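You operate a simulated robot arm through the tools that you are given. There is no shell and no other tool. Be economical: measure what you need, move in short steps, check, and stop when the job is done.

You are at the controls of a simulated two-armed robot. One attempt, no reset.

JOB
Put the black cup on the packing table away on the grey table. Turn the heat dial to 200. Turn the mode dial to off. Turn the channel dial to 2. Put the red padlock on top of the narrow carton on the grey table. Put the dowel from the grey table on the top of the grey stand. Open the pot lid. The order is free. Set down upright: black cup, dowel.

Only the result counts: the job must be done as asked and must still hold three seconds after the hand-in. Knocking over, shifting, dropping, spilling or breaking anything else fails it. A push-on lid holds only when it is set on centred and level and pressed home; a screw cap is set on level and turned clockwise until tight.

ROBOT AND FRAMES
Two 7-joint arms with two-finger parallel grippers on one trunk, on a base that drives. Base frame: it is fixed to the floor where the robot stands at the start and does not move with it; the origin is under the middle of the robot, x ahead of it, y to its left, z up; the surface under the hand at the start is at about z = 850. Readings come in mm, rad, newtons and seconds.
The left shoulder is at the start at [62, 196, 1079], the right one opposite. With the tool pointing down near the work surface each hand reaches from about 320 to 720 mm from the robot's upright axis, wherever it stands, measured 20 degrees to its own side. Places, roughly: black cup (7x7x8 cm) [500, -200, 900]; channel dial [-1900, -4300, 800]; dowel (2x2x5 cm) [-4000, -5900, 800]; grey table [-4000, -5900, 800]; heat dial [-3000, -1800, 1000]; mode dial [-4500, -1100, 1000]; narrow carton [-4250, -6000, 750]; pot lid [-3200, -1800, 1000]; red padlock (5x3x9 cm) [-3900, -6000, 800]; top of the grey stand (30x20 cm) [-2280, -5240, 800]. Payload 1.57 kg a hand.
The TCP of each hand is the grasp point between the finger pads, 30 mm short of the fingertips. In the tool frame z runs along the fingers and y along their closing line. The gripper opens to 110 mm. The fingers are 24 mm wide and 12 mm thick; the gripper's body (48 by 112 mm) begins 78 mm behind the TCP.
Orientation is told as [roll, pitch, yaw] about the base's x, y, z axes, in that order, counted from this pose: with the fingers straight down and closing along the base's y, the tool's x points along the base's -x, its y along +y and its z along -z.

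CONTROLS
- The arms move only by the tool drive_tool. It takes "left_deltas", "right_deltas" or both (then of equal length, played together; a hand with none holds still); each is a list of rows, each a list of 7 numbers: the shift along the tool's x, y, z in units of 400 mm (1.0 is 400 mm), then the turn, a rotation vector about the tool's x, y, z in units of 45 degrees (1.0 is 45 degrees), then the finger opening in mm, from 0 to 110. In form: [[dx, dy, dz, rx, ry, rz, gripper], ...]. A call has 1 to 10 rows; each row is the pose to reach, as a shift and turn from the pose commanded when the call began, along the tool's axes at that moment. A call with a number of a shift or a turn outside -1 to 1 is refused whole. Each row takes 0.2 s and may step no farther than 50 mm and 0.15 rad from the row before; otherwise, or with a gripper value out of range, the whole call is refused. A pose out of reach is approached as far as the arm can. The call stops where the force on the tool passes 40 N (or 10 N more than at its start, if that is more) or the arm is blocked; 0.2 s more then pass. The fingers move at their own pace (about 72 mm/s each) and stop on an object; they squeeze with about 36 N. The grip force told is the motor's: it shows also when the fingers shut on nothing. Time passes only in rows, and 0.2 s behind the last, so rows that repeat a pose let the fingers close. It gives the time, the measured TCP pose, the force on the tool (base axes), the opening and the grip force at its end, in the units of the frame above (readings bear some noise), with the torque about the TCP (base axes, N m) and any sound that the robot's microphone picked up.
- Cameras (640 x 400 px; columns grow to the right, rows downward): "scene" is now at [87.3, -36.7, 1657.7]; the picture's right is [-0.51, -0.86, 0.00], its down [-0.72, 0.43, -0.55] and it looks along [0.47, -0.28, -0.84] (base axes); focal length 248 px, centre (320, 200). "left" rides on the left gripper at [70, -16, -141] in its tool frame; the picture's right is [0.23, 0.97, 0.00], its down [-0.85, 0.20, -0.48] and it looks along [-0.47, 0.11, 0.88] (tool axes); focal length 222 px, centre (320, 200). "right" rides on the right gripper at [70, 16, -141] in its tool frame; the picture's right is [-0.23, 0.97, 0.00], its down [-0.85, -0.20, -0.48] and it looks along [-0.47, -0.11, 0.88] (tool axes); focal length 222 px, centre (320, 200). There is no depth. A picture from a camera that has moved, and an enlarged one, comes with that camera's place and axes in the base frame and with its lens. The place of the scene camera against the robot may be out by one fixed shift of up to 12 mm in any direction.
- snapshot(camera): a new picture of that camera. No time passes.
- raise_lower(by): slides the trunk up (or, below 0, down) by that many mm; the arms and the scene camera ride with it, the base frame stays. It gives what a move gives, with no picture.
- roll_base(legs): drives the robot by 1 to 6 legs, each [ahead, left, turn to the left] in mm, mm and rad, along the robot's own axes; the way and the turn of a leg run together, so that a leg with both is an arc; at most 1500 mm and 3.142 rad a leg. The arms and the cameras ride along, it lands a little off, and it stops where it bumps. It gives what a move gives.
- pan_tilt(pan, tilt): turns the head with the scene camera to pan (to the left, within 1.501 rad either way) and tilt (down, from -0.506 to 1.204), counted from straight ahead of the robot. It gives what a move gives.
- zoom(camera, box): a new picture of the part [left, top, right, bottom] of that camera's present view, enlarged. No time passes.
- finish_job(): hands the job in; it is judged then, once.

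Go step by step. Nothing tells you exact positions but the pictures and the camera data: compare them with the known pose of the tool, close in by small moves and look again before you grip or let go. The budget is 165 turns and 122 pictures, counting those below and the enlarged ones. Unless the task says otherwise, let go and move clear before handing in.

The tools are called as a command line: name --argument value ..., lists and objects as JSON in quotes. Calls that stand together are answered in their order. drive_tool: Moves the arms, as the interface text tells. Its arguments: {"type":"object","properties":{"left_deltas":{"type":"array"},"right_deltas":{"type":"array"}},"required":[]} The other tools are called the same way: raise_lower (by) slides the trunk up or down; roll_base (legs) drives the base; pan_tilt (pan, tilt) turns the head that bears the scene camera; snapshot (camera) takes a picture; zoom (camera, box) takes an enlarged picture of a part of a camera's view; finish_job () hands the job in.

At the start:

```text
time: 0.0
left_position: [534.7, 14.1, 1085.6]
left_tool_rot: [0.001, 0.003, 0.0]
left_ft_force: [-0.7, 0.1, 0.2]
left_ft_torque: [0.0, -0.01, 0.04]
left_width: 109.9
left_finger_force: 0.0
right_position: [342.6, -293.7, 1094.0]
right_tool_rot: [0.001, 0.002, 0.0]
right_ft_force: [-0.5, 0.4, 0.5]
right_ft_torque: [0.0, -0.03, 0.0]
right_width: 110.1
right_finger_force: 0.0
trunk travel left (down, up): [-675.0, 315.0]
robot x, y, heading: [-0.2, -3.3, -0.003]
head pan, tilt: [-0.534, 0.991]
```

scene: 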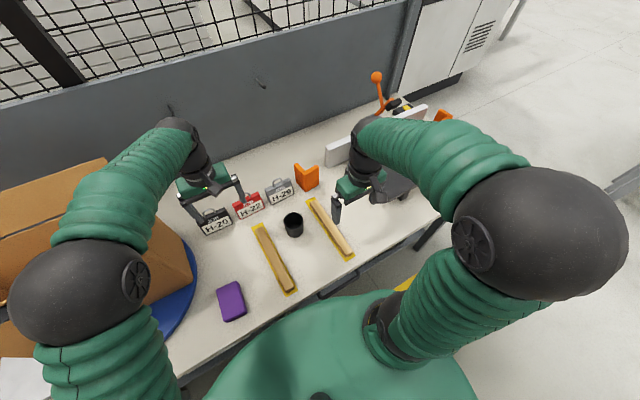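
right: 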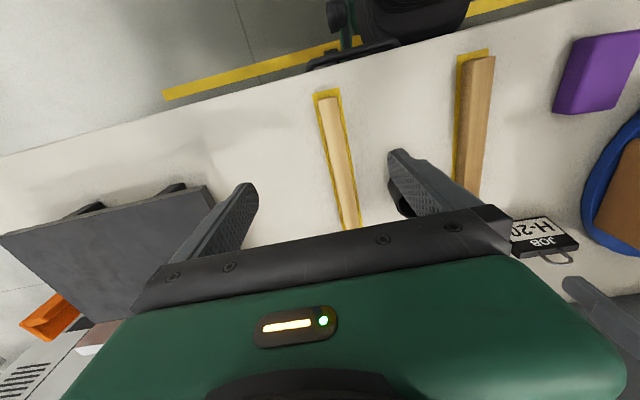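
left: 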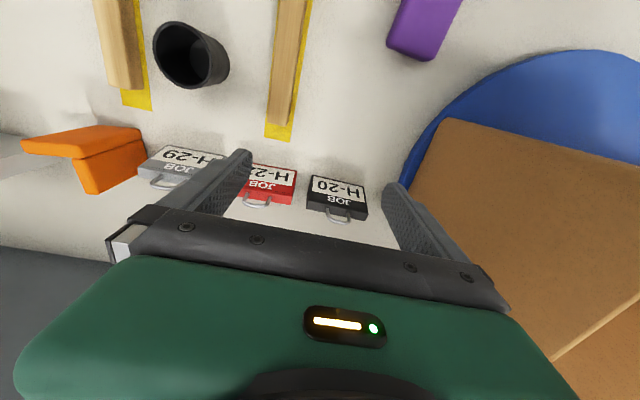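

The black cup is at about [479, -165], in the right hand's reach. I'll move the right hand above it and look.

drive_tool --right_deltas '[[-0.068, 0.064, 0.02, 0, 0, 0, 110], [-0.136, 0.128, 0.05, 0, 0, 0, 110], [-0.204, 0.192, 0.1, 0, 0, 0, 110], [-0.272, 0.256, 0.15, 0, 0, 0, 110], [-0.34, 0.32, 0.2, 0, 0, 0, 110]]' --left_deltas '[[0, 0.03, -0.05, 0, 0, 0, 110], [0, 0.06, -0.1, 0, 0, 0, 110], [0, 0.09, -0.15, 0, 0, 0, 110], [0, 0.12, -0.2, 0, 0, 0, 110], [0, 0.15, -0.25, 0, 0, 0, 110]]'

snapshot --camera "right"

snapshot --camera "scene"

```text
time: 1.2
left_position: [534.5, 76.3, 1186.0]
left_tool_rot: [0.0, 0.002, -0.001]
left_ft_force: [-0.1, -1.4, 0.4]
left_ft_torque: [-0.03, -0.03, 0.02]
left_width: 110.1
left_finger_force: 0.0
right_position: [479.4, -163.9, 1014.2]
right_tool_rot: [-0.001, 0.001, 0.0]
right_ft_force: [0.6, 0.4, -0.3]
right_ft_torque: [0.0, 0.03, 0.01]
right_width: 110.0
right_finger_force: 0.1
trunk travel left (down, up): [-675.0, 315.0]
robot x, y, heading: [-0.8, 1.6, 0.005]
head pan, tilt: [-0.534, 0.991]
```

```text
118 pictures are left
camera right: at [409.2, -149.2, 1155.7], right [0.23, 0.97, 0.0], down [0.86, -0.2, 0.48], along [0.46, -0.11, -0.88], focal length 222 px, centre (320, 200)
```

right: 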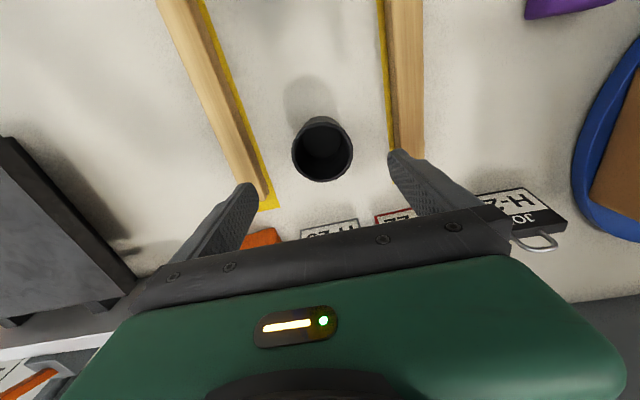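

```text
117 pictures are left
camera scene: at [90.7, -34.0, 1657.5], right [-0.51, -0.86, 0.0], down [-0.72, 0.43, -0.55], along [0.47, -0.28, -0.84], focal length 248 px, centre (320, 200)
```

scene: 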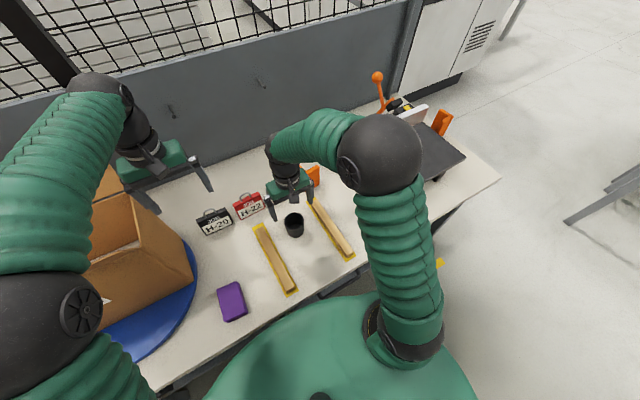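

The cup's rim centre works out at about [470, -162]. I'll go down with the fingers straddling it, grip, and check.

drive_tool --right_deltas '[[0.0235, 0.005, 0.05, 0, 0, 0, 98], [0.0235, 0.005, 0.12, 0, 0, 0, 98], [0.0235, 0.005, 0.2, 0, 0, 0, 98], [0.0235, 0.005, 0.285, 0, 0, 0, 98], [0.0235, 0.005, 0.285, 0, 0, 0, 40], [0.0235, 0.005, 0.285, 0, 0, 0, 40], [0.0235, 0.005, 0.285, 0, 0, 0, 40], [0.0235, 0.005, 0.285, 0, 0, 0, 40]]'

snapshot --camera "right"

```text
time: 3.0
left_position: [533.8, 73.9, 1186.4]
left_tool_rot: [-0.001, 0.001, 0.0]
left_ft_force: [-0.2, 0.1, 0.1]
left_ft_torque: [0.0, 0.0, 0.01]
left_width: 110.3
left_finger_force: 0.1
right_position: [469.0, -163.7, 901.8]
right_tool_rot: [0.0, 0.0, -0.001]
right_ft_force: [-0.5, -1.1, -0.1]
right_ft_torque: [0.0, -0.01, 0.05]
right_width: 66.8
right_finger_force: 35.8
trunk travel left (down, up): [-675.0, 315.0]
robot x, y, heading: [-2.0, -0.3, -0.0]
head pan, tilt: [-0.534, 0.991]
```

```text
116 pictures are left
camera right: at [399.3, -148.5, 1043.3], right [0.23, 0.97, 0.0], down [0.86, -0.2, 0.48], along [0.47, -0.11, -0.88], focal length 222 px, centre (320, 200)
```

right: 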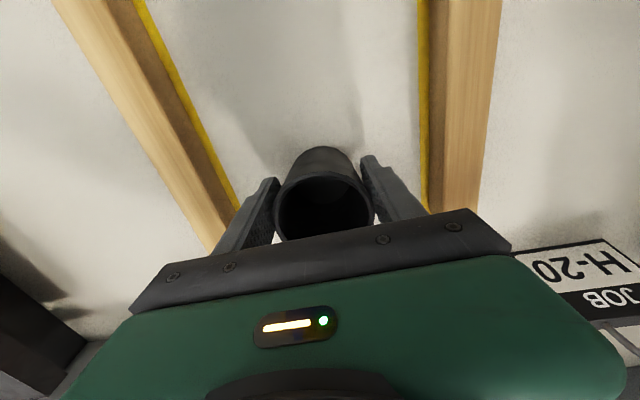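

The cup is held at 66.8 mm opening. I'll lift it and tuck both hands in, then look around.

drive_tool --right_deltas '[[0, 0, -0.1, 0, 0, 0, 40], [0, 0, -0.2, 0, 0, 0, 40], [0, 0, -0.3, 0, 0, 0, 40], [0.08, -0.05, -0.36, 0, 0, 0, 40], [0.16, -0.11, -0.4, 0, 0, 0, 40], [0.24, -0.17, -0.4, 0, 0, 0, 40], [0.28, -0.24, -0.4, 0, 0, 0, 40], [0.28, -0.3, -0.4, 0, 0, 0, 40]]' --left_deltas '[[0, 0, 0, 0, 0, 0, 110], [0, 0, 0, 0, 0, 0, 110], [0.1, 0, 0, 0, 0, 0, 110], [0.2, 0, 0, 0, 0, 0, 110], [0.3, 0, 0, 0, 0, 0, 110], [0.4, 0.05, 0, 0, 0, 0, 110], [0.45, 0.1, 0, 0, 0, 0, 110], [0.45, 0.15, 0, 0, 0, 0, 110]]'

pan_tilt --pan -1.5 --tilt 0.3

snapshot --camera "scene"

snapshot --camera "right"

```text
time: 4.8
left_position: [353.1, 137.0, 1185.5]
left_tool_rot: [-0.001, 0.002, -0.001]
left_ft_force: [0.1, -0.2, 0.0]
left_ft_torque: [-0.03, 0.01, -0.02]
left_width: 109.7
left_finger_force: 0.1
right_position: [354.6, -285.8, 1060.9]
right_tool_rot: [0.002, 0.002, -0.001]
right_ft_force: [0.0, 0.1, 0.4]
right_ft_torque: [0.03, 0.0, -0.02]
right_width: 39.9
right_finger_force: 0.0
trunk travel left (down, up): [-675.0, 315.0]
robot x, y, heading: [-1.8, -1.1, -0.001]
head pan, tilt: [-0.534, 0.991]
```

```text
time: 6.0
left_position: [352.3, 137.4, 1185.4]
left_tool_rot: [0.001, -0.001, 0.0]
left_ft_force: [0.3, 0.1, 0.1]
left_ft_torque: [-0.04, 0.0, 0.0]
left_width: 110.1
left_finger_force: 0.0
right_position: [354.3, -284.9, 1060.0]
right_tool_rot: [0.0, 0.002, -0.001]
right_ft_force: [-0.3, 0.2, -1.4]
right_ft_torque: [-0.01, 0.0, 0.01]
right_width: 40.1
right_finger_force: 0.1
trunk travel left (down, up): [-675.0, 315.0]
robot x, y, heading: [0.7, 3.1, 0.002]
head pan, tilt: [-1.499, 0.3]
```

```text
115 pictures are left
camera scene: at [33.1, -93.2, 1716.6], right [-1.0, -0.07, 0.0], down [-0.02, 0.3, -0.95], along [0.07, -0.95, -0.3], focal length 248 px, centre (320, 200)
```

scene: 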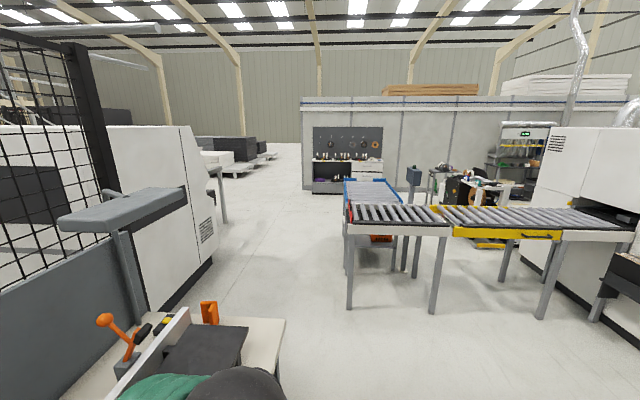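

```text
114 pictures are left
camera right: at [285.2, -270.2, 1202.5], right [0.23, 0.97, 0.0], down [0.86, -0.2, 0.48], along [0.47, -0.11, -0.88], focal length 222 px, centre (320, 200)
```

right: 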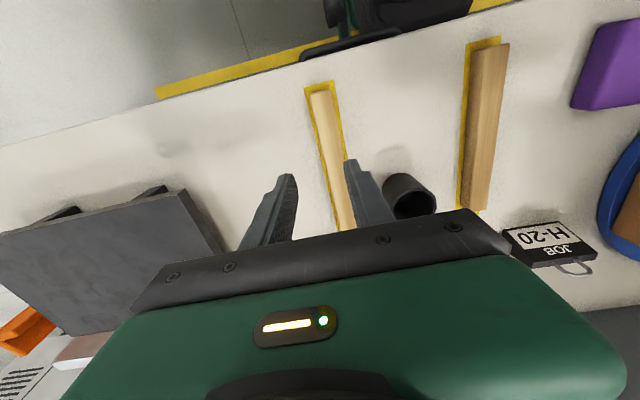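

The gripper closed on nothing, so the cup slipped out during the lift. I'll check how it stands now.

zoom --camera "right" --box '[340, 140, 480, 240]'

pan_tilt --pan -0.3 --tilt 0.95

snapshot --camera "scene"

```text
4.00 times, centred on (410, 190) of right
camera zoom: at [285.2, -270.2, 1202.5], right [0.23, 0.97, 0.0], down [0.86, -0.2, 0.48], along [0.47, -0.11, -0.88], focal length 888 px, centre (-40, 240)
```

zoom: 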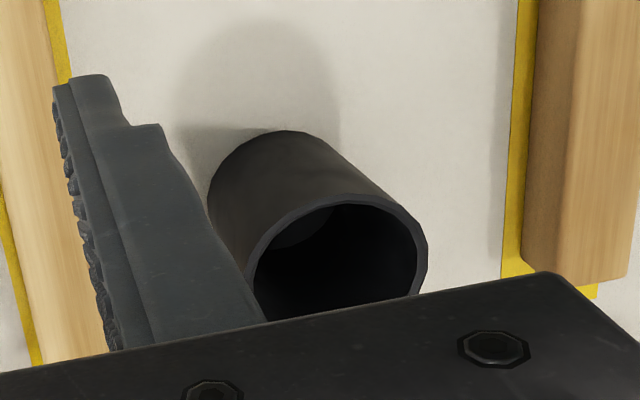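

```text
time: 7.4
left_position: [351.8, 136.2, 1185.7]
left_tool_rot: [-0.001, 0.0, 0.0]
left_ft_force: [-0.3, -0.7, -0.2]
left_ft_torque: [0.0, -0.01, 0.02]
left_width: 109.8
left_finger_force: 0.1
right_position: [354.6, -285.5, 1060.6]
right_tool_rot: [-0.001, 0.001, -0.001]
right_ft_force: [-0.1, 0.2, 0.0]
right_ft_torque: [-0.01, 0.03, 0.03]
right_width: 40.0
right_finger_force: 0.1
trunk travel left (down, up): [-675.0, 315.0]
robot x, y, heading: [-0.8, 2.9, -0.001]
head pan, tilt: [-0.3, 0.949]
```

```text
112 pictures are left
camera scene: at [95.2, -21.6, 1660.8], right [-0.3, -0.96, 0.0], down [-0.78, 0.24, -0.58], along [0.56, -0.17, -0.81], focal length 248 px, centre (320, 200)
```

scene: 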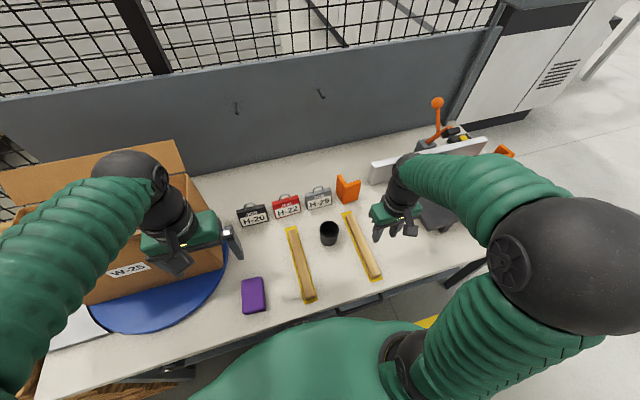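

The cup is still standing upright, shifted only slightly. I'll go back above it with the fingers open and measure again.

drive_tool --right_deltas '[[-0.06, 0.055, 0.0, 0, 0, 0, 110], [-0.12, 0.11, 0.0, 0, 0, 0, 110], [-0.18, 0.165, 0.0, 0, 0, 0, 110], [-0.24, 0.22, 0.05, 0, 0, 0, 110], [-0.289, 0.274, 0.126, 0, 0, 0, 110]]'

snapshot --camera "right"

```text
time: 8.6
left_position: [355.4, 137.2, 1184.8]
left_tool_rot: [0.001, 0.003, 0.0]
left_ft_force: [-1.0, -0.2, -1.0]
left_ft_torque: [0.01, 0.02, 0.02]
left_width: 109.7
left_finger_force: 0.1
right_position: [469.9, -175.7, 1009.9]
right_tool_rot: [0.0, 0.002, 0.001]
right_ft_force: [-1.0, -0.7, -2.0]
right_ft_torque: [0.01, 0.02, 0.01]
right_width: 109.9
right_finger_force: 0.1
trunk travel left (down, up): [-675.0, 315.0]
robot x, y, heading: [3.2, 1.3, 0.002]
head pan, tilt: [-0.3, 0.949]
```

```text
111 pictures are left
camera right: at [401.0, -158.7, 1151.4], right [0.23, 0.97, 0.0], down [0.86, -0.2, 0.48], along [0.46, -0.11, -0.88], focal length 222 px, centre (320, 200)
```

right: 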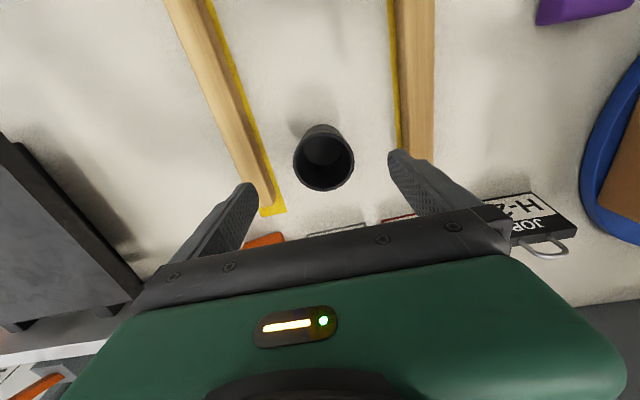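

Rim-width estimates put the rim nearer z 914, x 476, so my first grip was too high. I'll go lower and grip at z≈880, then lift slowly by 15 mm to test it.

drive_tool --right_deltas '[[-0.016, 0.008, 0.08, 0, 0, 0, 104], [-0.016, 0.008, 0.16, 0, 0, 0, 104], [-0.016, 0.008, 0.24, 0, 0, 0, 104], [-0.016, 0.008, 0.29, 0, 0, 0, 104], [-0.016, 0.008, 0.325, 0, 0, 0, 104], [-0.016, 0.008, 0.325, 0, 0, 0, 30], [-0.016, 0.008, 0.325, 0, 0, 0, 30], [-0.016, 0.008, 0.325, 0, 0, 0, 30], [-0.016, 0.008, 0.325, 0, 0, 0, 30]]'

snapshot --camera "right"

```text
time: 10.6
left_position: [353.6, 136.9, 1186.7]
left_tool_rot: [0.0, -0.001, -0.002]
left_ft_force: [0.5, -0.2, 0.1]
left_ft_torque: [-0.02, 0.04, 0.03]
left_width: 110.0
left_finger_force: 0.1
right_position: [476.2, -169.8, 880.2]
right_tool_rot: [-0.003, 0.0, 0.002]
right_ft_force: [0.2, 0.7, -0.3]
right_ft_torque: [-0.03, 0.01, 0.01]
right_width: 65.9
right_finger_force: 36.0
trunk travel left (down, up): [-675.0, 315.0]
robot x, y, heading: [-2.0, 4.0, 0.001]
head pan, tilt: [-0.3, 0.949]
```

```text
110 pictures are left
camera right: at [405.7, -155.2, 1022.1], right [0.23, 0.97, 0.0], down [0.86, -0.2, 0.48], along [0.47, -0.11, -0.88], focal length 222 px, centre (320, 200)
```

right: 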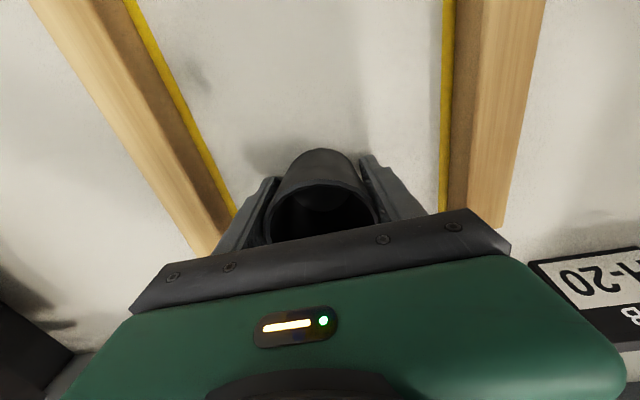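

drive_tool --right_deltas '[[0, 0, -0.02, 0, 0, 0, 30], [0, 0, -0.05, 0, 0, 0, 30], [0, 0, -0.08, 0, 0, 0, 30], [0, 0, -0.12, 0, 0, 0, 30], [0, 0, -0.16, 0, 0, 0, 30], [0, 0, -0.16, 0, 0, 0, 30], [0, 0, -0.16, 0, 0, 0, 30]]'

snapshot --camera "right"

```text
time: 12.2
left_position: [353.3, 136.6, 1184.9]
left_tool_rot: [-0.001, 0.001, 0.001]
left_ft_force: [0.2, 0.1, -0.1]
left_ft_torque: [0.03, 0.01, -0.01]
left_width: 109.9
left_finger_force: 0.1
right_position: [477.4, -170.0, 943.9]
right_tool_rot: [0.0, 0.001, -0.001]
right_ft_force: [0.2, 0.4, -0.7]
right_ft_torque: [0.02, -0.01, 0.02]
right_width: 65.6
right_finger_force: 35.7
trunk travel left (down, up): [-675.0, 315.0]
robot x, y, heading: [2.4, -1.0, 0.0]
head pan, tilt: [-0.3, 0.949]
```

```text
109 pictures are left
camera right: at [407.6, -155.1, 1087.1], right [0.23, 0.97, 0.0], down [0.86, -0.2, 0.48], along [0.47, -0.11, -0.88], focal length 222 px, centre (320, 200)
```

right: 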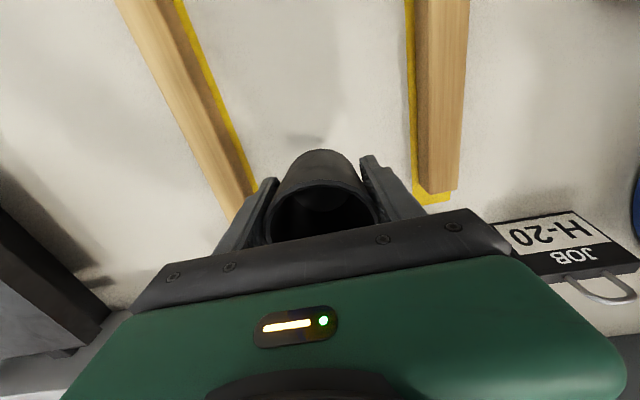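

The cup is held now. I'll lift on and tuck the hand in gently, then check the grip.

drive_tool --right_deltas '[[0, 0, -0.04, 0, 0, 0, 30], [0, 0, -0.1, 0, 0, 0, 30], [0, 0, -0.16, 0, 0, 0, 30], [0, 0, -0.22, 0, 0, 0, 30], [0.05, -0.04, -0.28, 0, 0, 0, 30], [0.1, -0.08, -0.32, 0, 0, 0, 30], [0.16, -0.12, -0.34, 0, 0, 0, 30], [0.22, -0.16, -0.34, 0, 0, 0, 30], [0.26, -0.2, -0.34, 0, 0, 0, 30], [0.28, -0.22, -0.34, 0, 0, 0, 30]]'

pan_tilt --pan 1.4 --tilt 0.4

snapshot --camera "scene"

```text
time: 14.4
left_position: [353.2, 136.1, 1184.2]
left_tool_rot: [0.001, 0.0, 0.001]
left_ft_force: [0.1, 0.1, -0.6]
left_ft_torque: [-0.02, 0.0, -0.01]
left_width: 110.2
left_finger_force: 0.1
right_position: [364.8, -258.6, 1081.2]
right_tool_rot: [0.0, -0.001, 0.001]
right_ft_force: [0.7, 0.1, -0.4]
right_ft_torque: [0.03, -0.02, -0.02]
right_width: 65.5
right_finger_force: 35.8
trunk travel left (down, up): [-675.0, 315.0]
robot x, y, heading: [-2.1, -2.0, 0.005]
head pan, tilt: [-0.3, 0.949]
```

```text
time: 16.2
left_position: [352.6, 135.5, 1185.1]
left_tool_rot: [-0.001, -0.002, -0.001]
left_ft_force: [0.0, 0.4, 0.5]
left_ft_torque: [-0.03, 0.0, -0.01]
left_width: 109.9
left_finger_force: 0.0
right_position: [365.9, -258.7, 1081.9]
right_tool_rot: [0.0, 0.0, 0.0]
right_ft_force: [0.4, 0.4, -0.6]
right_ft_torque: [-0.01, 0.0, 0.01]
right_width: 65.4
right_finger_force: 35.4
trunk travel left (down, up): [-675.0, 315.0]
robot x, y, heading: [1.9, 1.1, -0.001]
head pan, tilt: [1.4, 0.4]
```

```text
108 pictures are left
camera scene: at [41.7, 91.4, 1707.5], right [0.99, -0.17, 0.0], down [-0.07, -0.38, -0.92], along [0.16, 0.91, -0.39], focal length 248 px, centre (320, 200)
```

scene: 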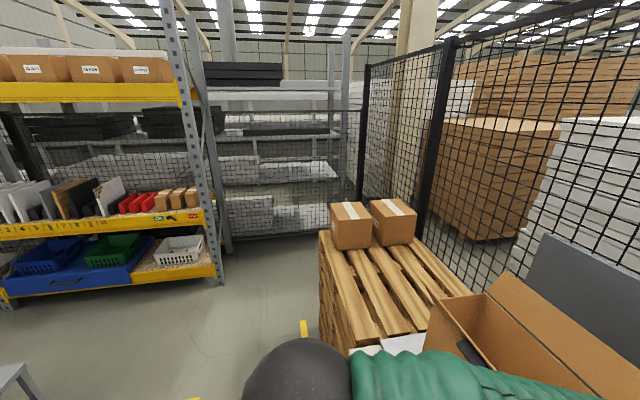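

The cup is secure. I'll back away from the table and turn right towards the aisle, then survey.

roll_base --legs '[[-500, 0, 0], [0, 0, -1.571]]'

pan_tilt --pan -1.0 --tilt 0.2

snapshot --camera "scene"

pan_tilt --pan 0.0 --tilt 0.3

snapshot --camera "scene"

```text
time: 20.1
left_position: [-128.9, 80.6, 1185.3]
left_tool_rot: [0.0, -0.002, -0.154]
left_ft_force: [-1.1, 0.3, -0.1]
left_ft_torque: [-0.01, -0.01, 0.03]
left_width: 110.0
left_finger_force: 0.1
right_position: [-176.8, -314.0, 1083.0]
right_tool_rot: [0.001, -0.001, -0.154]
right_ft_force: [-0.9, -0.9, -0.8]
right_ft_torque: [0.0, -0.04, 0.04]
right_width: 65.4
right_finger_force: 35.5
trunk travel left (down, up): [-675.0, 315.0]
robot x, y, heading: [-496.5, -8.1, -0.152]
head pan, tilt: [1.4, 0.4]
stopped in leg 2: the robot was blocked; the commanded pose is now the measured one
```

```text
time: 22.3
left_position: [-129.6, 78.4, 1185.5]
left_tool_rot: [-0.001, 0.0, -0.153]
left_ft_force: [0.7, 0.6, -0.4]
left_ft_torque: [0.03, 0.03, -0.02]
left_width: 110.1
left_finger_force: 0.0
right_position: [-177.5, -315.2, 1082.3]
right_tool_rot: [0.0, 0.0, -0.153]
right_ft_force: [-0.2, 0.5, -0.9]
right_ft_torque: [-0.02, 0.0, 0.02]
right_width: 65.4
right_finger_force: 35.9
trunk travel left (down, up): [-675.0, 315.0]
robot x, y, heading: [-498.0, -5.3, -0.152]
head pan, tilt: [-1.0, 0.201]
```

```text
107 pictures are left
camera scene: at [-435.0, -92.8, 1725.9], right [-0.91, -0.41, 0.0], down [-0.08, 0.18, -0.98], along [0.4, -0.9, -0.2], focal length 248 px, centre (320, 200)
```

scene: 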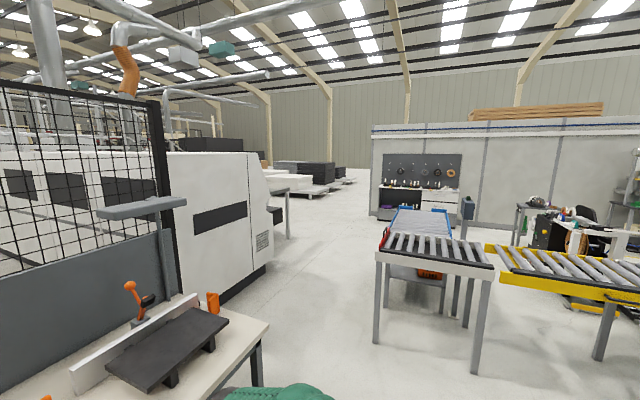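

```text
time: 23.6
left_position: [-128.2, 77.6, 1184.7]
left_tool_rot: [0.0, 0.001, -0.154]
left_ft_force: [-0.2, 0.4, 0.4]
left_ft_torque: [-0.01, 0.0, 0.04]
left_width: 110.0
left_finger_force: 0.1
right_position: [-176.4, -314.7, 1082.8]
right_tool_rot: [0.0, 0.0, -0.152]
right_ft_force: [0.7, -0.2, -0.4]
right_ft_torque: [0.0, -0.01, 0.0]
right_width: 65.2
right_finger_force: 36.0
trunk travel left (down, up): [-675.0, 315.0]
robot x, y, heading: [-500.5, -0.8, -0.155]
head pan, tilt: [0.0, 0.3]
```

```text
106 pictures are left
camera scene: at [-380.5, -22.0, 1716.6], right [-0.15, -0.99, 0.0], down [-0.29, 0.05, -0.95], along [0.94, -0.15, -0.3], focal length 248 px, centre (320, 200)
```

scene: 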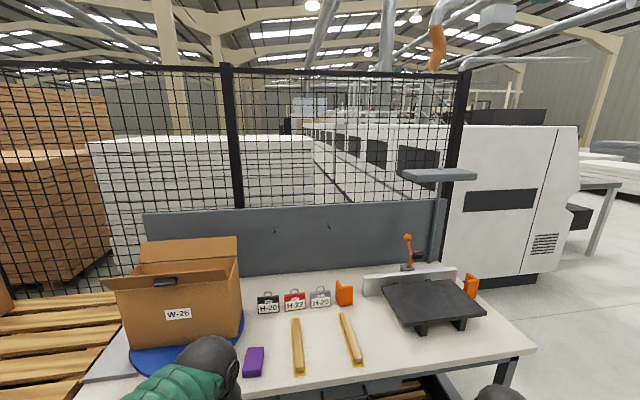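

The turn was blocked by something I can't see yet. I'll look down on both sides.

pan_tilt --pan 1.5 --tilt 0.6

snapshot --camera "scene"

pan_tilt --pan -1.5 --tilt 0.6

snapshot --camera "scene"

```text
time: 25.2
left_position: [-128.6, 79.7, 1184.9]
left_tool_rot: [0.0, 0.001, -0.153]
left_ft_force: [0.2, 0.3, 0.0]
left_ft_torque: [-0.02, 0.01, 0.03]
left_width: 110.1
left_finger_force: 0.0
right_position: [-177.3, -313.7, 1081.9]
right_tool_rot: [0.0, 0.0, -0.153]
right_ft_force: [0.4, 0.5, -0.4]
right_ft_torque: [-0.03, 0.02, -0.01]
right_width: 65.5
right_finger_force: 35.9
trunk travel left (down, up): [-675.0, 315.0]
robot x, y, heading: [-496.5, -6.3, -0.15]
head pan, tilt: [1.499, 0.6]
```

```text
105 pictures are left
camera scene: at [-453.0, 78.6, 1689.3], right [0.97, -0.22, 0.0], down [-0.13, -0.55, -0.83], along [0.18, 0.8, -0.56], focal length 248 px, centre (320, 200)
```

scene: 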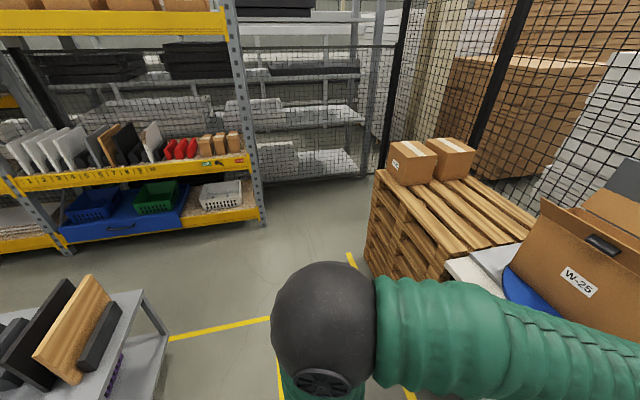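

```text
time: 27.8
left_position: [-129.2, 78.0, 1185.0]
left_tool_rot: [0.0, 0.0, -0.154]
left_ft_force: [-0.1, -0.1, -0.9]
left_ft_torque: [0.0, -0.02, 0.0]
left_width: 110.2
left_finger_force: 0.0
right_position: [-177.3, -314.4, 1082.6]
right_tool_rot: [0.001, 0.0, -0.153]
right_ft_force: [1.3, 0.0, -0.8]
right_ft_torque: [-0.03, 0.0, 0.01]
right_width: 65.4
right_finger_force: 35.8
trunk travel left (down, up): [-675.0, 315.0]
robot x, y, heading: [-498.3, -6.4, -0.156]
head pan, tilt: [-1.499, 0.6]
```

```text
104 pictures are left
camera scene: at [-480.1, -95.8, 1689.2], right [-1.0, 0.08, 0.0], down [0.05, 0.56, -0.82], along [-0.07, -0.82, -0.57], focal length 248 px, centre (320, 200)
```

scene: 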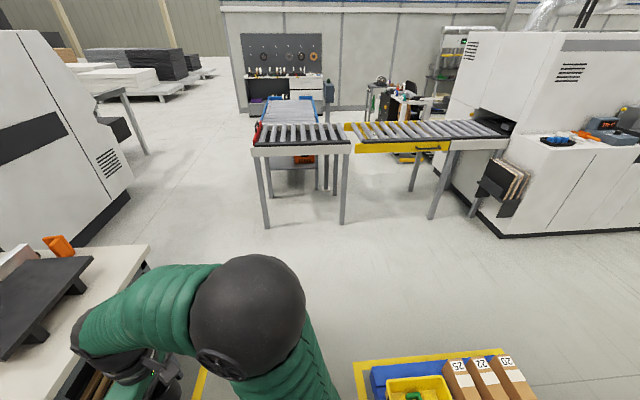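

A pallet with yellow floor marking lies right behind the base, so its rear touched it. I'll drive forward 270 and then turn right.

roll_base --legs '[[270, 0, 0], [0, 0, -1.42]]'

pan_tilt --pan -0.7 --tilt 0.4

snapshot --camera "scene"

```text
time: 33.1
left_position: [-97.0, -396.7, 1185.4]
left_tool_rot: [0.0, 0.0, -1.562]
left_ft_force: [0.9, -0.7, -0.1]
left_ft_torque: [0.01, 0.01, -0.02]
left_width: 110.1
left_finger_force: 0.0
right_position: [-493.0, -411.9, 1082.0]
right_tool_rot: [0.0, 0.0, -1.564]
right_ft_force: [0.2, 0.3, -0.4]
right_ft_torque: [-0.02, -0.01, 0.03]
right_width: 65.4
right_finger_force: 36.1
trunk travel left (down, up): [-675.0, 315.0]
robot x, y, heading: [-240.3, -46.4, -1.565]
head pan, tilt: [-1.499, 0.6]
```

```text
time: 34.2
left_position: [-97.1, -395.8, 1185.9]
left_tool_rot: [0.0, 0.001, -1.564]
left_ft_force: [0.7, -0.6, 0.6]
left_ft_torque: [0.0, -0.03, -0.02]
left_width: 110.2
left_finger_force: 0.0
right_position: [-492.7, -412.0, 1082.9]
right_tool_rot: [0.0, 0.001, -1.562]
right_ft_force: [-1.0, 0.3, -0.1]
right_ft_torque: [0.0, -0.04, -0.04]
right_width: 65.3
right_finger_force: 35.9
trunk travel left (down, up): [-675.0, 315.0]
robot x, y, heading: [-238.6, -44.8, -1.566]
head pan, tilt: [-0.7, 0.4]
```

```text
103 pictures are left
camera scene: at [-302.5, -147.5, 1707.3], right [-0.77, 0.64, 0.0], down [0.25, 0.3, -0.92], along [-0.59, -0.71, -0.39], focal length 248 px, centre (320, 200)
```

scene: 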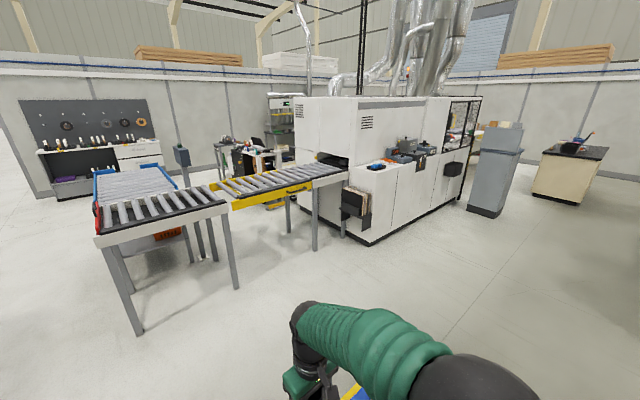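

I can see the machine with the counter, and the conveyors. I'll take the cup to the grey table first, passing the conveyor on its east side.

roll_base --legs '[[1350, 0, 0], [0, 950, 0], [1500, 0, 0], [1500, 0, 0]]'

pan_tilt --pan -1.0 --tilt 0.35

snapshot --camera "scene"

```text
time: 59.7
left_position: [803.3, -4730.1, 1186.5]
left_tool_rot: [0.0, -0.002, -1.612]
left_ft_force: [-0.2, -0.9, -0.4]
left_ft_torque: [0.01, -0.01, -0.02]
left_width: 109.8
left_finger_force: 0.0
right_position: [408.0, -4726.5, 1082.3]
right_tool_rot: [0.0, -0.001, -1.614]
right_ft_force: [0.3, -0.1, -0.1]
right_ft_torque: [0.02, -0.06, 0.01]
right_width: 65.0
right_finger_force: 35.7
trunk travel left (down, up): [-675.0, 315.0]
robot x, y, heading: [682.4, -4370.0, -1.613]
head pan, tilt: [-0.7, 0.4]
```

```text
time: 60.5
left_position: [802.8, -4730.5, 1186.1]
left_tool_rot: [0.0, -0.001, -1.614]
left_ft_force: [-0.4, 0.6, 0.8]
left_ft_torque: [0.0, -0.02, -0.02]
left_width: 110.1
left_finger_force: 0.0
right_position: [408.5, -4727.4, 1082.2]
right_tool_rot: [0.001, 0.0, -1.612]
right_ft_force: [-0.6, -0.4, -0.5]
right_ft_torque: [0.01, -0.04, 0.01]
right_width: 65.1
right_finger_force: 35.9
trunk travel left (down, up): [-675.0, 315.0]
robot x, y, heading: [682.1, -4371.9, -1.613]
head pan, tilt: [-1.0, 0.351]
```

```text
102 pictures are left
camera scene: at [592.9, -4452.0, 1711.9], right [-0.51, 0.86, 0.0], down [0.3, 0.18, -0.94], along [-0.81, -0.47, -0.34], focal length 248 px, centre (320, 200)
```

scene: 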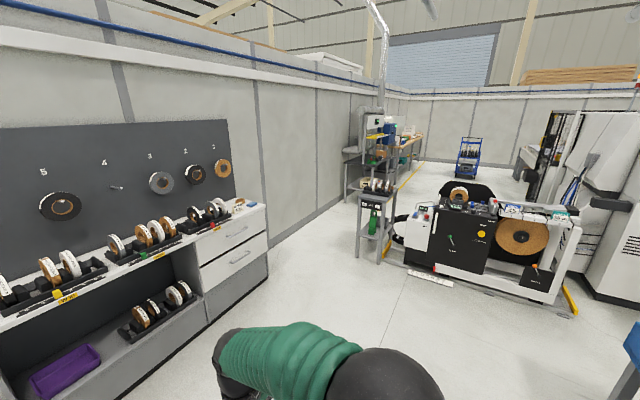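

The gap between the grey stand and the tape machine is too narrow to pass, so the grey table must be reached from the west. The channel dial seems to be on the tape machine here, so I'll do it on the way; zoom first.

zoom --camera "scene" --box '[340, 160, 600, 322]'

zoom --camera "scene" --box '[330, 90, 450, 165]'

```text
2.46 times, centred on (470, 241) of scene
camera zoom: at [592.9, -4452.0, 1711.9], right [-0.51, 0.86, 0.0], down [0.3, 0.18, -0.94], along [-0.81, -0.47, -0.34], focal length 612 px, centre (-49, 99)
```

zoom: 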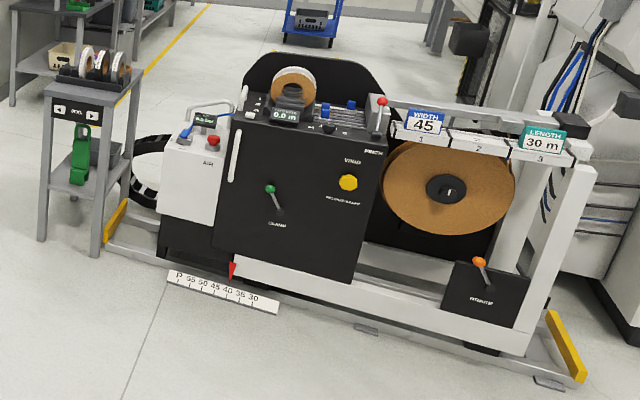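

```text
5.33 times, centred on (390, 128) of scene
camera zoom: at [592.9, -4452.0, 1711.9], right [-0.51, 0.86, 0.0], down [0.3, 0.18, -0.94], along [-0.81, -0.47, -0.34], focal length 1326 px, centre (-53, 587)
```

zoom: 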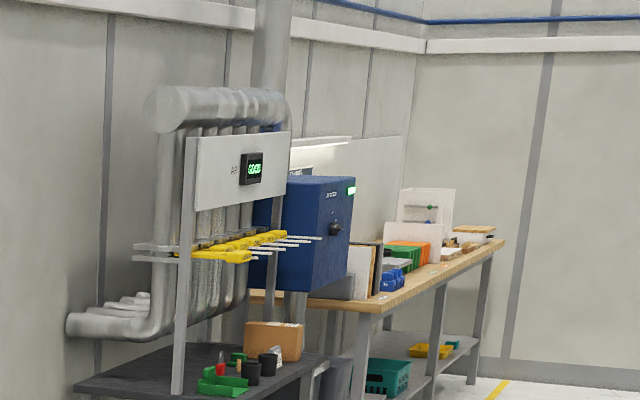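

The grey table is the dark bench in the far corner, with the carton and small items. The channel dial should be on the black panel, so I'll turn west and approach it.

roll_base --legs '[[0, 0, -1.529], [1450, 0, 0]]'

pan_tilt --pan 0.0 --tilt 0.6

snapshot --camera "scene"

```text
time: 71.2
left_position: [-1080.4, -4491.4, 1185.8]
left_tool_rot: [-0.002, -0.001, 3.129]
left_ft_force: [-0.4, 0.9, -0.3]
left_ft_torque: [-0.02, 0.02, 0.0]
left_width: 110.0
left_finger_force: 0.0
right_position: [-1087.6, -4097.1, 1083.1]
right_tool_rot: [-0.001, -0.003, 3.127]
right_ft_force: [0.3, -1.0, -1.1]
right_ft_torque: [0.0, 0.01, -0.02]
right_width: 64.9
right_finger_force: 36.0
trunk travel left (down, up): [-675.0, 315.0]
robot x, y, heading: [-725.3, -4363.4, 3.129]
head pan, tilt: [-1.0, 0.351]
```

```text
time: 72.5
left_position: [-1081.7, -4493.0, 1185.9]
left_tool_rot: [0.001, -0.001, 3.128]
left_ft_force: [0.8, -0.5, 0.6]
left_ft_torque: [-0.01, 0.0, 0.02]
left_width: 110.1
left_finger_force: 0.0
right_position: [-1088.7, -4098.2, 1082.2]
right_tool_rot: [-0.001, 0.001, 3.128]
right_ft_force: [-1.0, 0.0, -0.1]
right_ft_torque: [0.05, -0.01, -0.02]
right_width: 65.2
right_finger_force: 35.9
trunk travel left (down, up): [-675.0, 315.0]
robot x, y, heading: [-725.5, -4361.2, 3.13]
head pan, tilt: [0.0, 0.6]
```

```text
99 pictures are left
camera scene: at [-853.9, -4358.7, 1689.1], right [0.01, 1.0, 0.0], down [0.57, -0.01, -0.82], along [-0.82, 0.01, -0.57], focal length 248 px, centre (320, 200)
```

scene: 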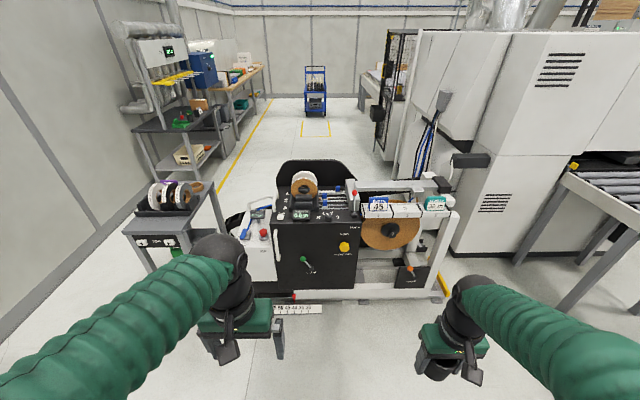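

zoom --camera "scene" --box '[230, 160, 470, 310]'

zoom --camera "scene" --box '[264, 180, 376, 250]'

```text
2.67 times, centred on (350, 235) of scene
camera zoom: at [-853.9, -4358.7, 1689.1], right [0.01, 1.0, 0.0], down [0.57, -0.01, -0.82], along [-0.82, 0.01, -0.57], focal length 663 px, centre (240, 107)
```

zoom: 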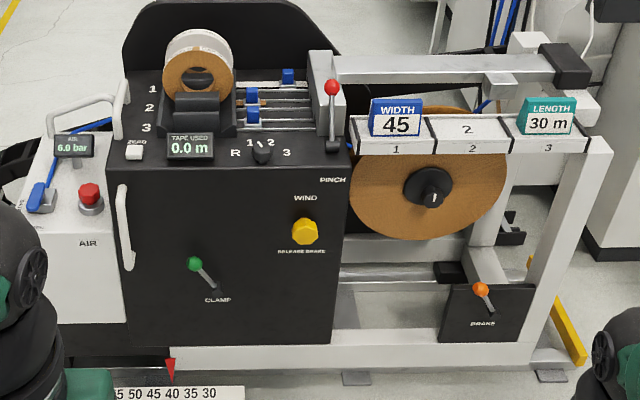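

```text
5.71 times, centred on (320, 215) of scene
camera zoom: at [-853.9, -4358.7, 1689.1], right [0.01, 1.0, 0.0], down [0.57, -0.01, -0.82], along [-0.82, 0.01, -0.57], focal length 1420 px, centre (320, 114)
```

zoom: 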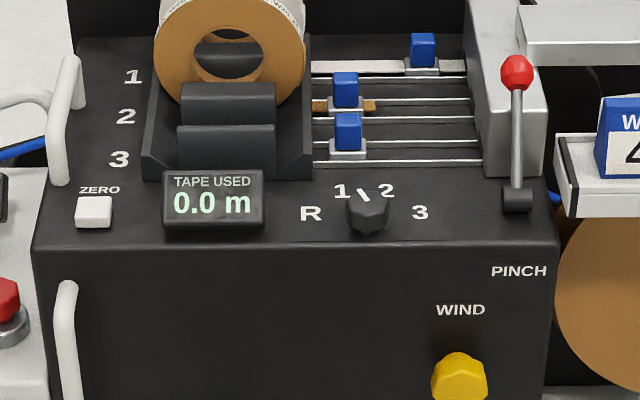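

The channel dial is the small knob on the machine's top, near [-1940, -4298, 820], with its pointer seemingly between 1 and 2. I'll drive closer so the left hand can reach it.

roll_base --legs '[[450, 0, 0.01], [200, -210, 0]]'

pan_tilt --pan 0.2 --tilt 0.95

snapshot --camera "scene"

snapshot --camera "left"

```text
time: 76.8
left_position: [-1713.9, -4283.3, 1184.7]
left_tool_rot: [-0.008, -0.003, 3.131]
left_ft_force: [0.3, 0.8, 0.4]
left_ft_torque: [0.0, 0.02, 0.0]
left_width: 110.0
left_finger_force: 0.1
right_position: [-1724.0, -3886.1, 1084.7]
right_tool_rot: [-0.008, -0.002, 3.131]
right_ft_force: [0.7, 0.6, -0.3]
right_ft_torque: [0.03, 0.01, 0.01]
right_width: 65.4
right_finger_force: 36.4
trunk travel left (down, up): [-675.0, 315.0]
robot x, y, heading: [-1366.4, -4142.6, 3.134]
head pan, tilt: [0.0, 0.6]
```

```text
time: 77.6
left_position: [-1714.8, -4279.2, 1185.9]
left_tool_rot: [-0.005, -0.003, 3.133]
left_ft_force: [-0.5, -0.9, -0.2]
left_ft_torque: [0.05, 0.02, -0.01]
left_width: 110.0
left_finger_force: 0.0
right_position: [-1724.3, -3885.1, 1083.1]
right_tool_rot: [-0.003, 0.0, 3.13]
right_ft_force: [-0.3, -0.1, -0.1]
right_ft_torque: [0.05, -0.01, 0.0]
right_width: 65.4
right_finger_force: 35.9
trunk travel left (down, up): [-675.0, 315.0]
robot x, y, heading: [-1357.8, -4139.8, 3.131]
head pan, tilt: [0.201, 0.949]
```

```text
96 pictures are left
camera scene: at [-1472.7, -4160.7, 1660.7], right [-0.19, 0.98, 0.0], down [0.8, 0.15, -0.58], along [-0.57, -0.11, -0.81], focal length 248 px, centre (320, 200)
```

scene: 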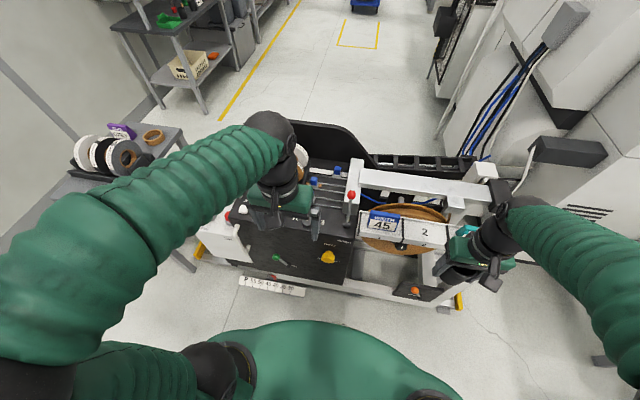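

```text
95 pictures are left
camera left: at [-1647.3, -4263.8, 1327.5], right [0.22, -0.98, 0.0], down [-0.86, -0.19, 0.48], along [-0.47, -0.1, -0.88], focal length 222 px, centre (320, 200)
```

left: 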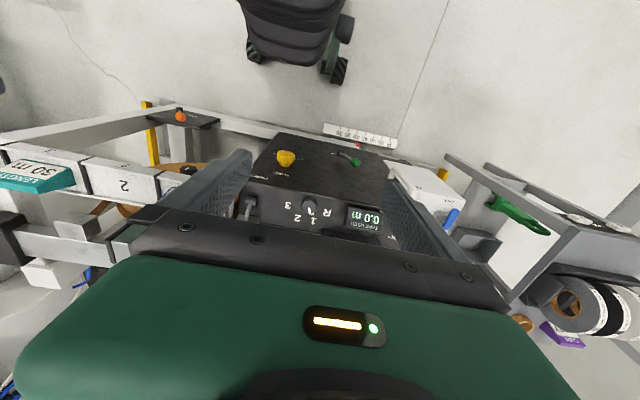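

zoom --camera "left" --box '[240, 150, 400, 250]'

```text
4.00 times, centred on (320, 200) of left
camera zoom: at [-1647.3, -4263.8, 1327.5], right [0.22, -0.98, 0.0], down [-0.86, -0.19, 0.48], along [-0.47, -0.1, -0.88], focal length 888 px, centre (320, 200)
```

zoom: 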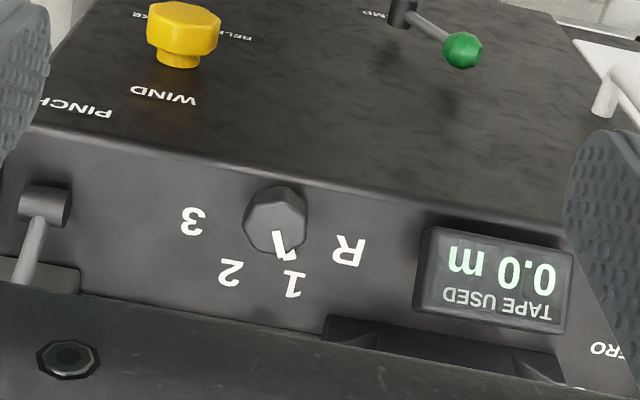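

The left camera shows the knob at about [-1940, -4296, 818], pointing to 1; 2 is about 50° clockwise seen from above. I'll bring the left hand above it, pre-turned anticlockwise.

drive_tool --left_deltas '[[-0.07, 0.005, 0.06, 0, 0, -0.1, 80], [-0.14, 0.01, 0.12, 0, 0, -0.22, 80], [-0.21, 0.015, 0.18, 0, 0, -0.34, 80], [-0.28, 0.02, 0.24, 0, 0, -0.46, 80], [-0.35, 0.025, 0.3, 0, 0, -0.58, 80], [-0.42, 0.03, 0.36, 0, 0, -0.7, 80], [-0.49, 0.035, 0.42, 0, 0, -0.82, 80], [-0.5625, 0.0425, 0.5, 0, 0, -0.94, 80]]'

snapshot --camera "left"

snapshot --camera "scene"

```text
time: 79.4
left_position: [-1947.3, -4288.4, 986.6]
left_tool_rot: [-0.001, 0.001, -2.413]
left_ft_force: [-0.4, -0.3, -0.1]
left_ft_torque: [0.01, -0.04, -0.02]
left_width: 79.9
left_finger_force: 0.0
right_position: [-1726.6, -3879.4, 1081.6]
right_tool_rot: [-0.001, 0.0, 3.131]
right_ft_force: [0.2, 0.3, -1.0]
right_ft_torque: [0.01, -0.01, -0.03]
right_width: 65.1
right_finger_force: 36.0
trunk travel left (down, up): [-675.0, 315.0]
robot x, y, heading: [-1365.7, -4142.1, 3.136]
head pan, tilt: [0.201, 0.949]
```

```text
93 pictures are left
camera left: at [-1906.5, -4229.7, 1128.6], right [0.82, -0.57, 0.0], down [-0.5, -0.72, 0.48], along [-0.28, -0.39, -0.88], focal length 222 px, centre (320, 200)
```

left: 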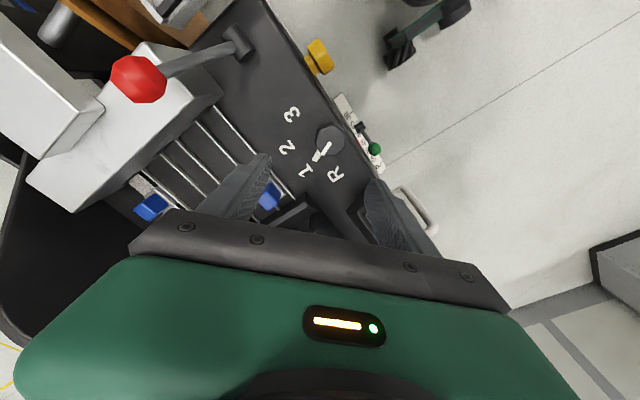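

```text
92 pictures are left
camera scene: at [-1476.8, -4153.9, 1660.5], right [-0.19, 0.98, 0.0], down [0.8, 0.15, -0.58], along [-0.57, -0.11, -0.82], focal length 248 px, centre (320, 200)
```

scene: 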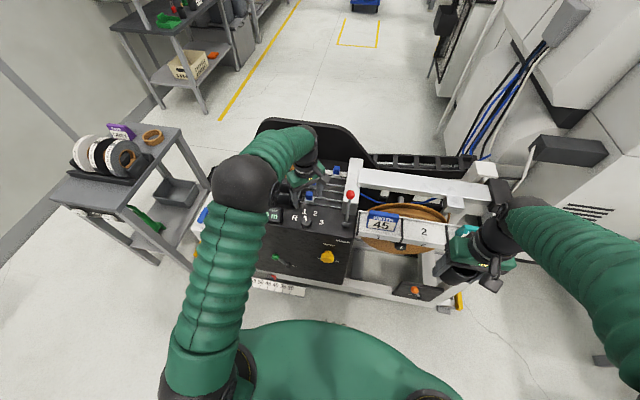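

drive_tool --left_deltas '[[0.002, 0.015, 0.08, 0, 0, 0, 80], [0.004, 0.029, 0.16, 0, 0, 0, 80], [0.004, 0.029, 0.25, 0, 0, 0, 80]]'

zoom --camera "left" --box '[200, 110, 440, 260]'

```text
time: 80.2
left_position: [-1933.4, -4296.3, 884.4]
left_tool_rot: [0.0, -0.002, -2.413]
left_ft_force: [-0.2, 0.4, -0.2]
left_ft_torque: [0.01, 0.0, 0.03]
left_width: 80.2
left_finger_force: 0.1
right_position: [-1724.5, -3879.0, 1081.6]
right_tool_rot: [0.001, -0.002, 3.131]
right_ft_force: [0.4, 0.0, -1.0]
right_ft_torque: [0.02, -0.02, 0.0]
right_width: 65.3
right_finger_force: 36.4
trunk travel left (down, up): [-675.0, 315.0]
robot x, y, heading: [-1361.4, -4141.1, 3.129]
head pan, tilt: [0.201, 0.949]
```

```text
2.67 times, centred on (320, 185) of left
camera zoom: at [-1892.2, -4236.1, 1027.4], right [0.82, -0.58, 0.0], down [-0.51, -0.72, 0.48], along [-0.28, -0.39, -0.88], focal length 592 px, centre (320, 240)
```

zoom: 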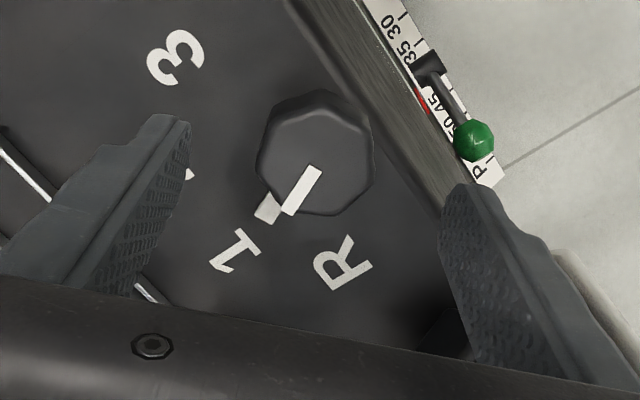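

The knob is centred between the fingers. I'll go down and close on it.

drive_tool --left_deltas '[[-0.008, -0.003, 0.06, 0, 0, 0, 80], [-0.008, -0.003, 0.108, 0, 0, 0, 80], [-0.008, -0.003, 0.108, 0, 0, 0, 20], [-0.008, -0.003, 0.108, 0, 0, 0, 20], [-0.008, -0.003, 0.108, 0, 0, 0, 20]]'

zoom --camera "left" --box '[200, 110, 440, 260]'

```text
time: 81.4
left_position: [-1933.7, -4295.6, 843.8]
left_tool_rot: [-0.002, -0.002, -2.413]
left_ft_force: [-1.2, 1.9, -1.0]
left_ft_torque: [0.17, 0.17, 0.02]
left_width: 41.6
left_finger_force: 42.9
right_position: [-1724.2, -3877.3, 1082.3]
right_tool_rot: [0.002, 0.002, 3.132]
right_ft_force: [-0.1, -1.0, -1.1]
right_ft_torque: [-0.01, 0.02, 0.01]
right_width: 65.2
right_finger_force: 35.7
trunk travel left (down, up): [-675.0, 315.0]
robot x, y, heading: [-1358.7, -4141.5, 3.133]
head pan, tilt: [0.201, 0.949]
```

```text
2.67 times, centred on (320, 185) of left
camera zoom: at [-1894.1, -4237.4, 985.5], right [0.82, -0.58, 0.0], down [-0.51, -0.72, 0.48], along [-0.28, -0.39, -0.88], focal length 592 px, centre (320, 240)
```

zoom: 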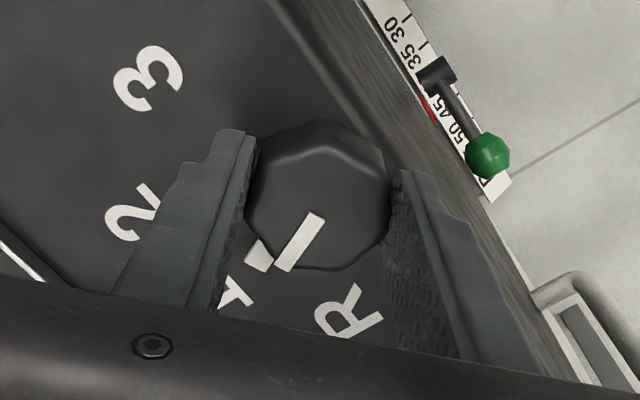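

Gripped at 41.6 mm. Now I'll turn clockwise.

drive_tool --left_deltas '[[0, 0, 0, 0, 0, 0.15, 20], [0, 0, 0, 0, 0, 0.3, 20], [0, 0, 0, 0, 0, 0.45, 20], [0, 0, 0, 0, 0, 0.6, 20], [0, 0, 0, 0, 0, 0.75, 20], [0, 0, 0, 0, 0, 0.9, 20], [0, 0, 0, 0, 0, 1.0, 20]]'

zoom --camera "left" --box '[200, 110, 440, 260]'

```text
time: 83.0
left_position: [-1934.0, -4297.3, 844.2]
left_tool_rot: [0.001, -0.001, 3.081]
left_ft_force: [5.4, -1.1, 3.3]
left_ft_torque: [0.0, -0.77, 0.02]
left_width: 41.3
left_finger_force: 45.3
right_position: [-1724.0, -3877.7, 1083.4]
right_tool_rot: [0.0, -0.002, 3.132]
right_ft_force: [-0.1, 0.0, 0.0]
right_ft_torque: [-0.02, 0.0, 0.01]
right_width: 65.2
right_finger_force: 36.0
trunk travel left (down, up): [-675.0, 315.0]
robot x, y, heading: [-1359.3, -4141.4, 3.128]
head pan, tilt: [0.201, 0.949]
```

```text
2.67 times, centred on (320, 185) of left
camera zoom: at [-1864.5, -4285.0, 985.5], right [0.17, -0.99, 0.0], down [-0.87, -0.15, 0.48], along [-0.47, -0.08, -0.88], focal length 592 px, centre (320, 240)
```

zoom: 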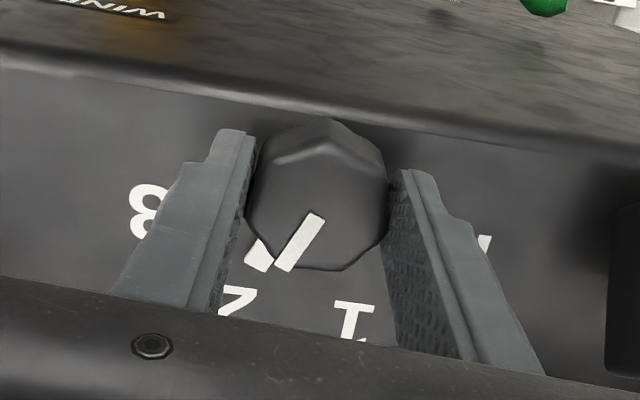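

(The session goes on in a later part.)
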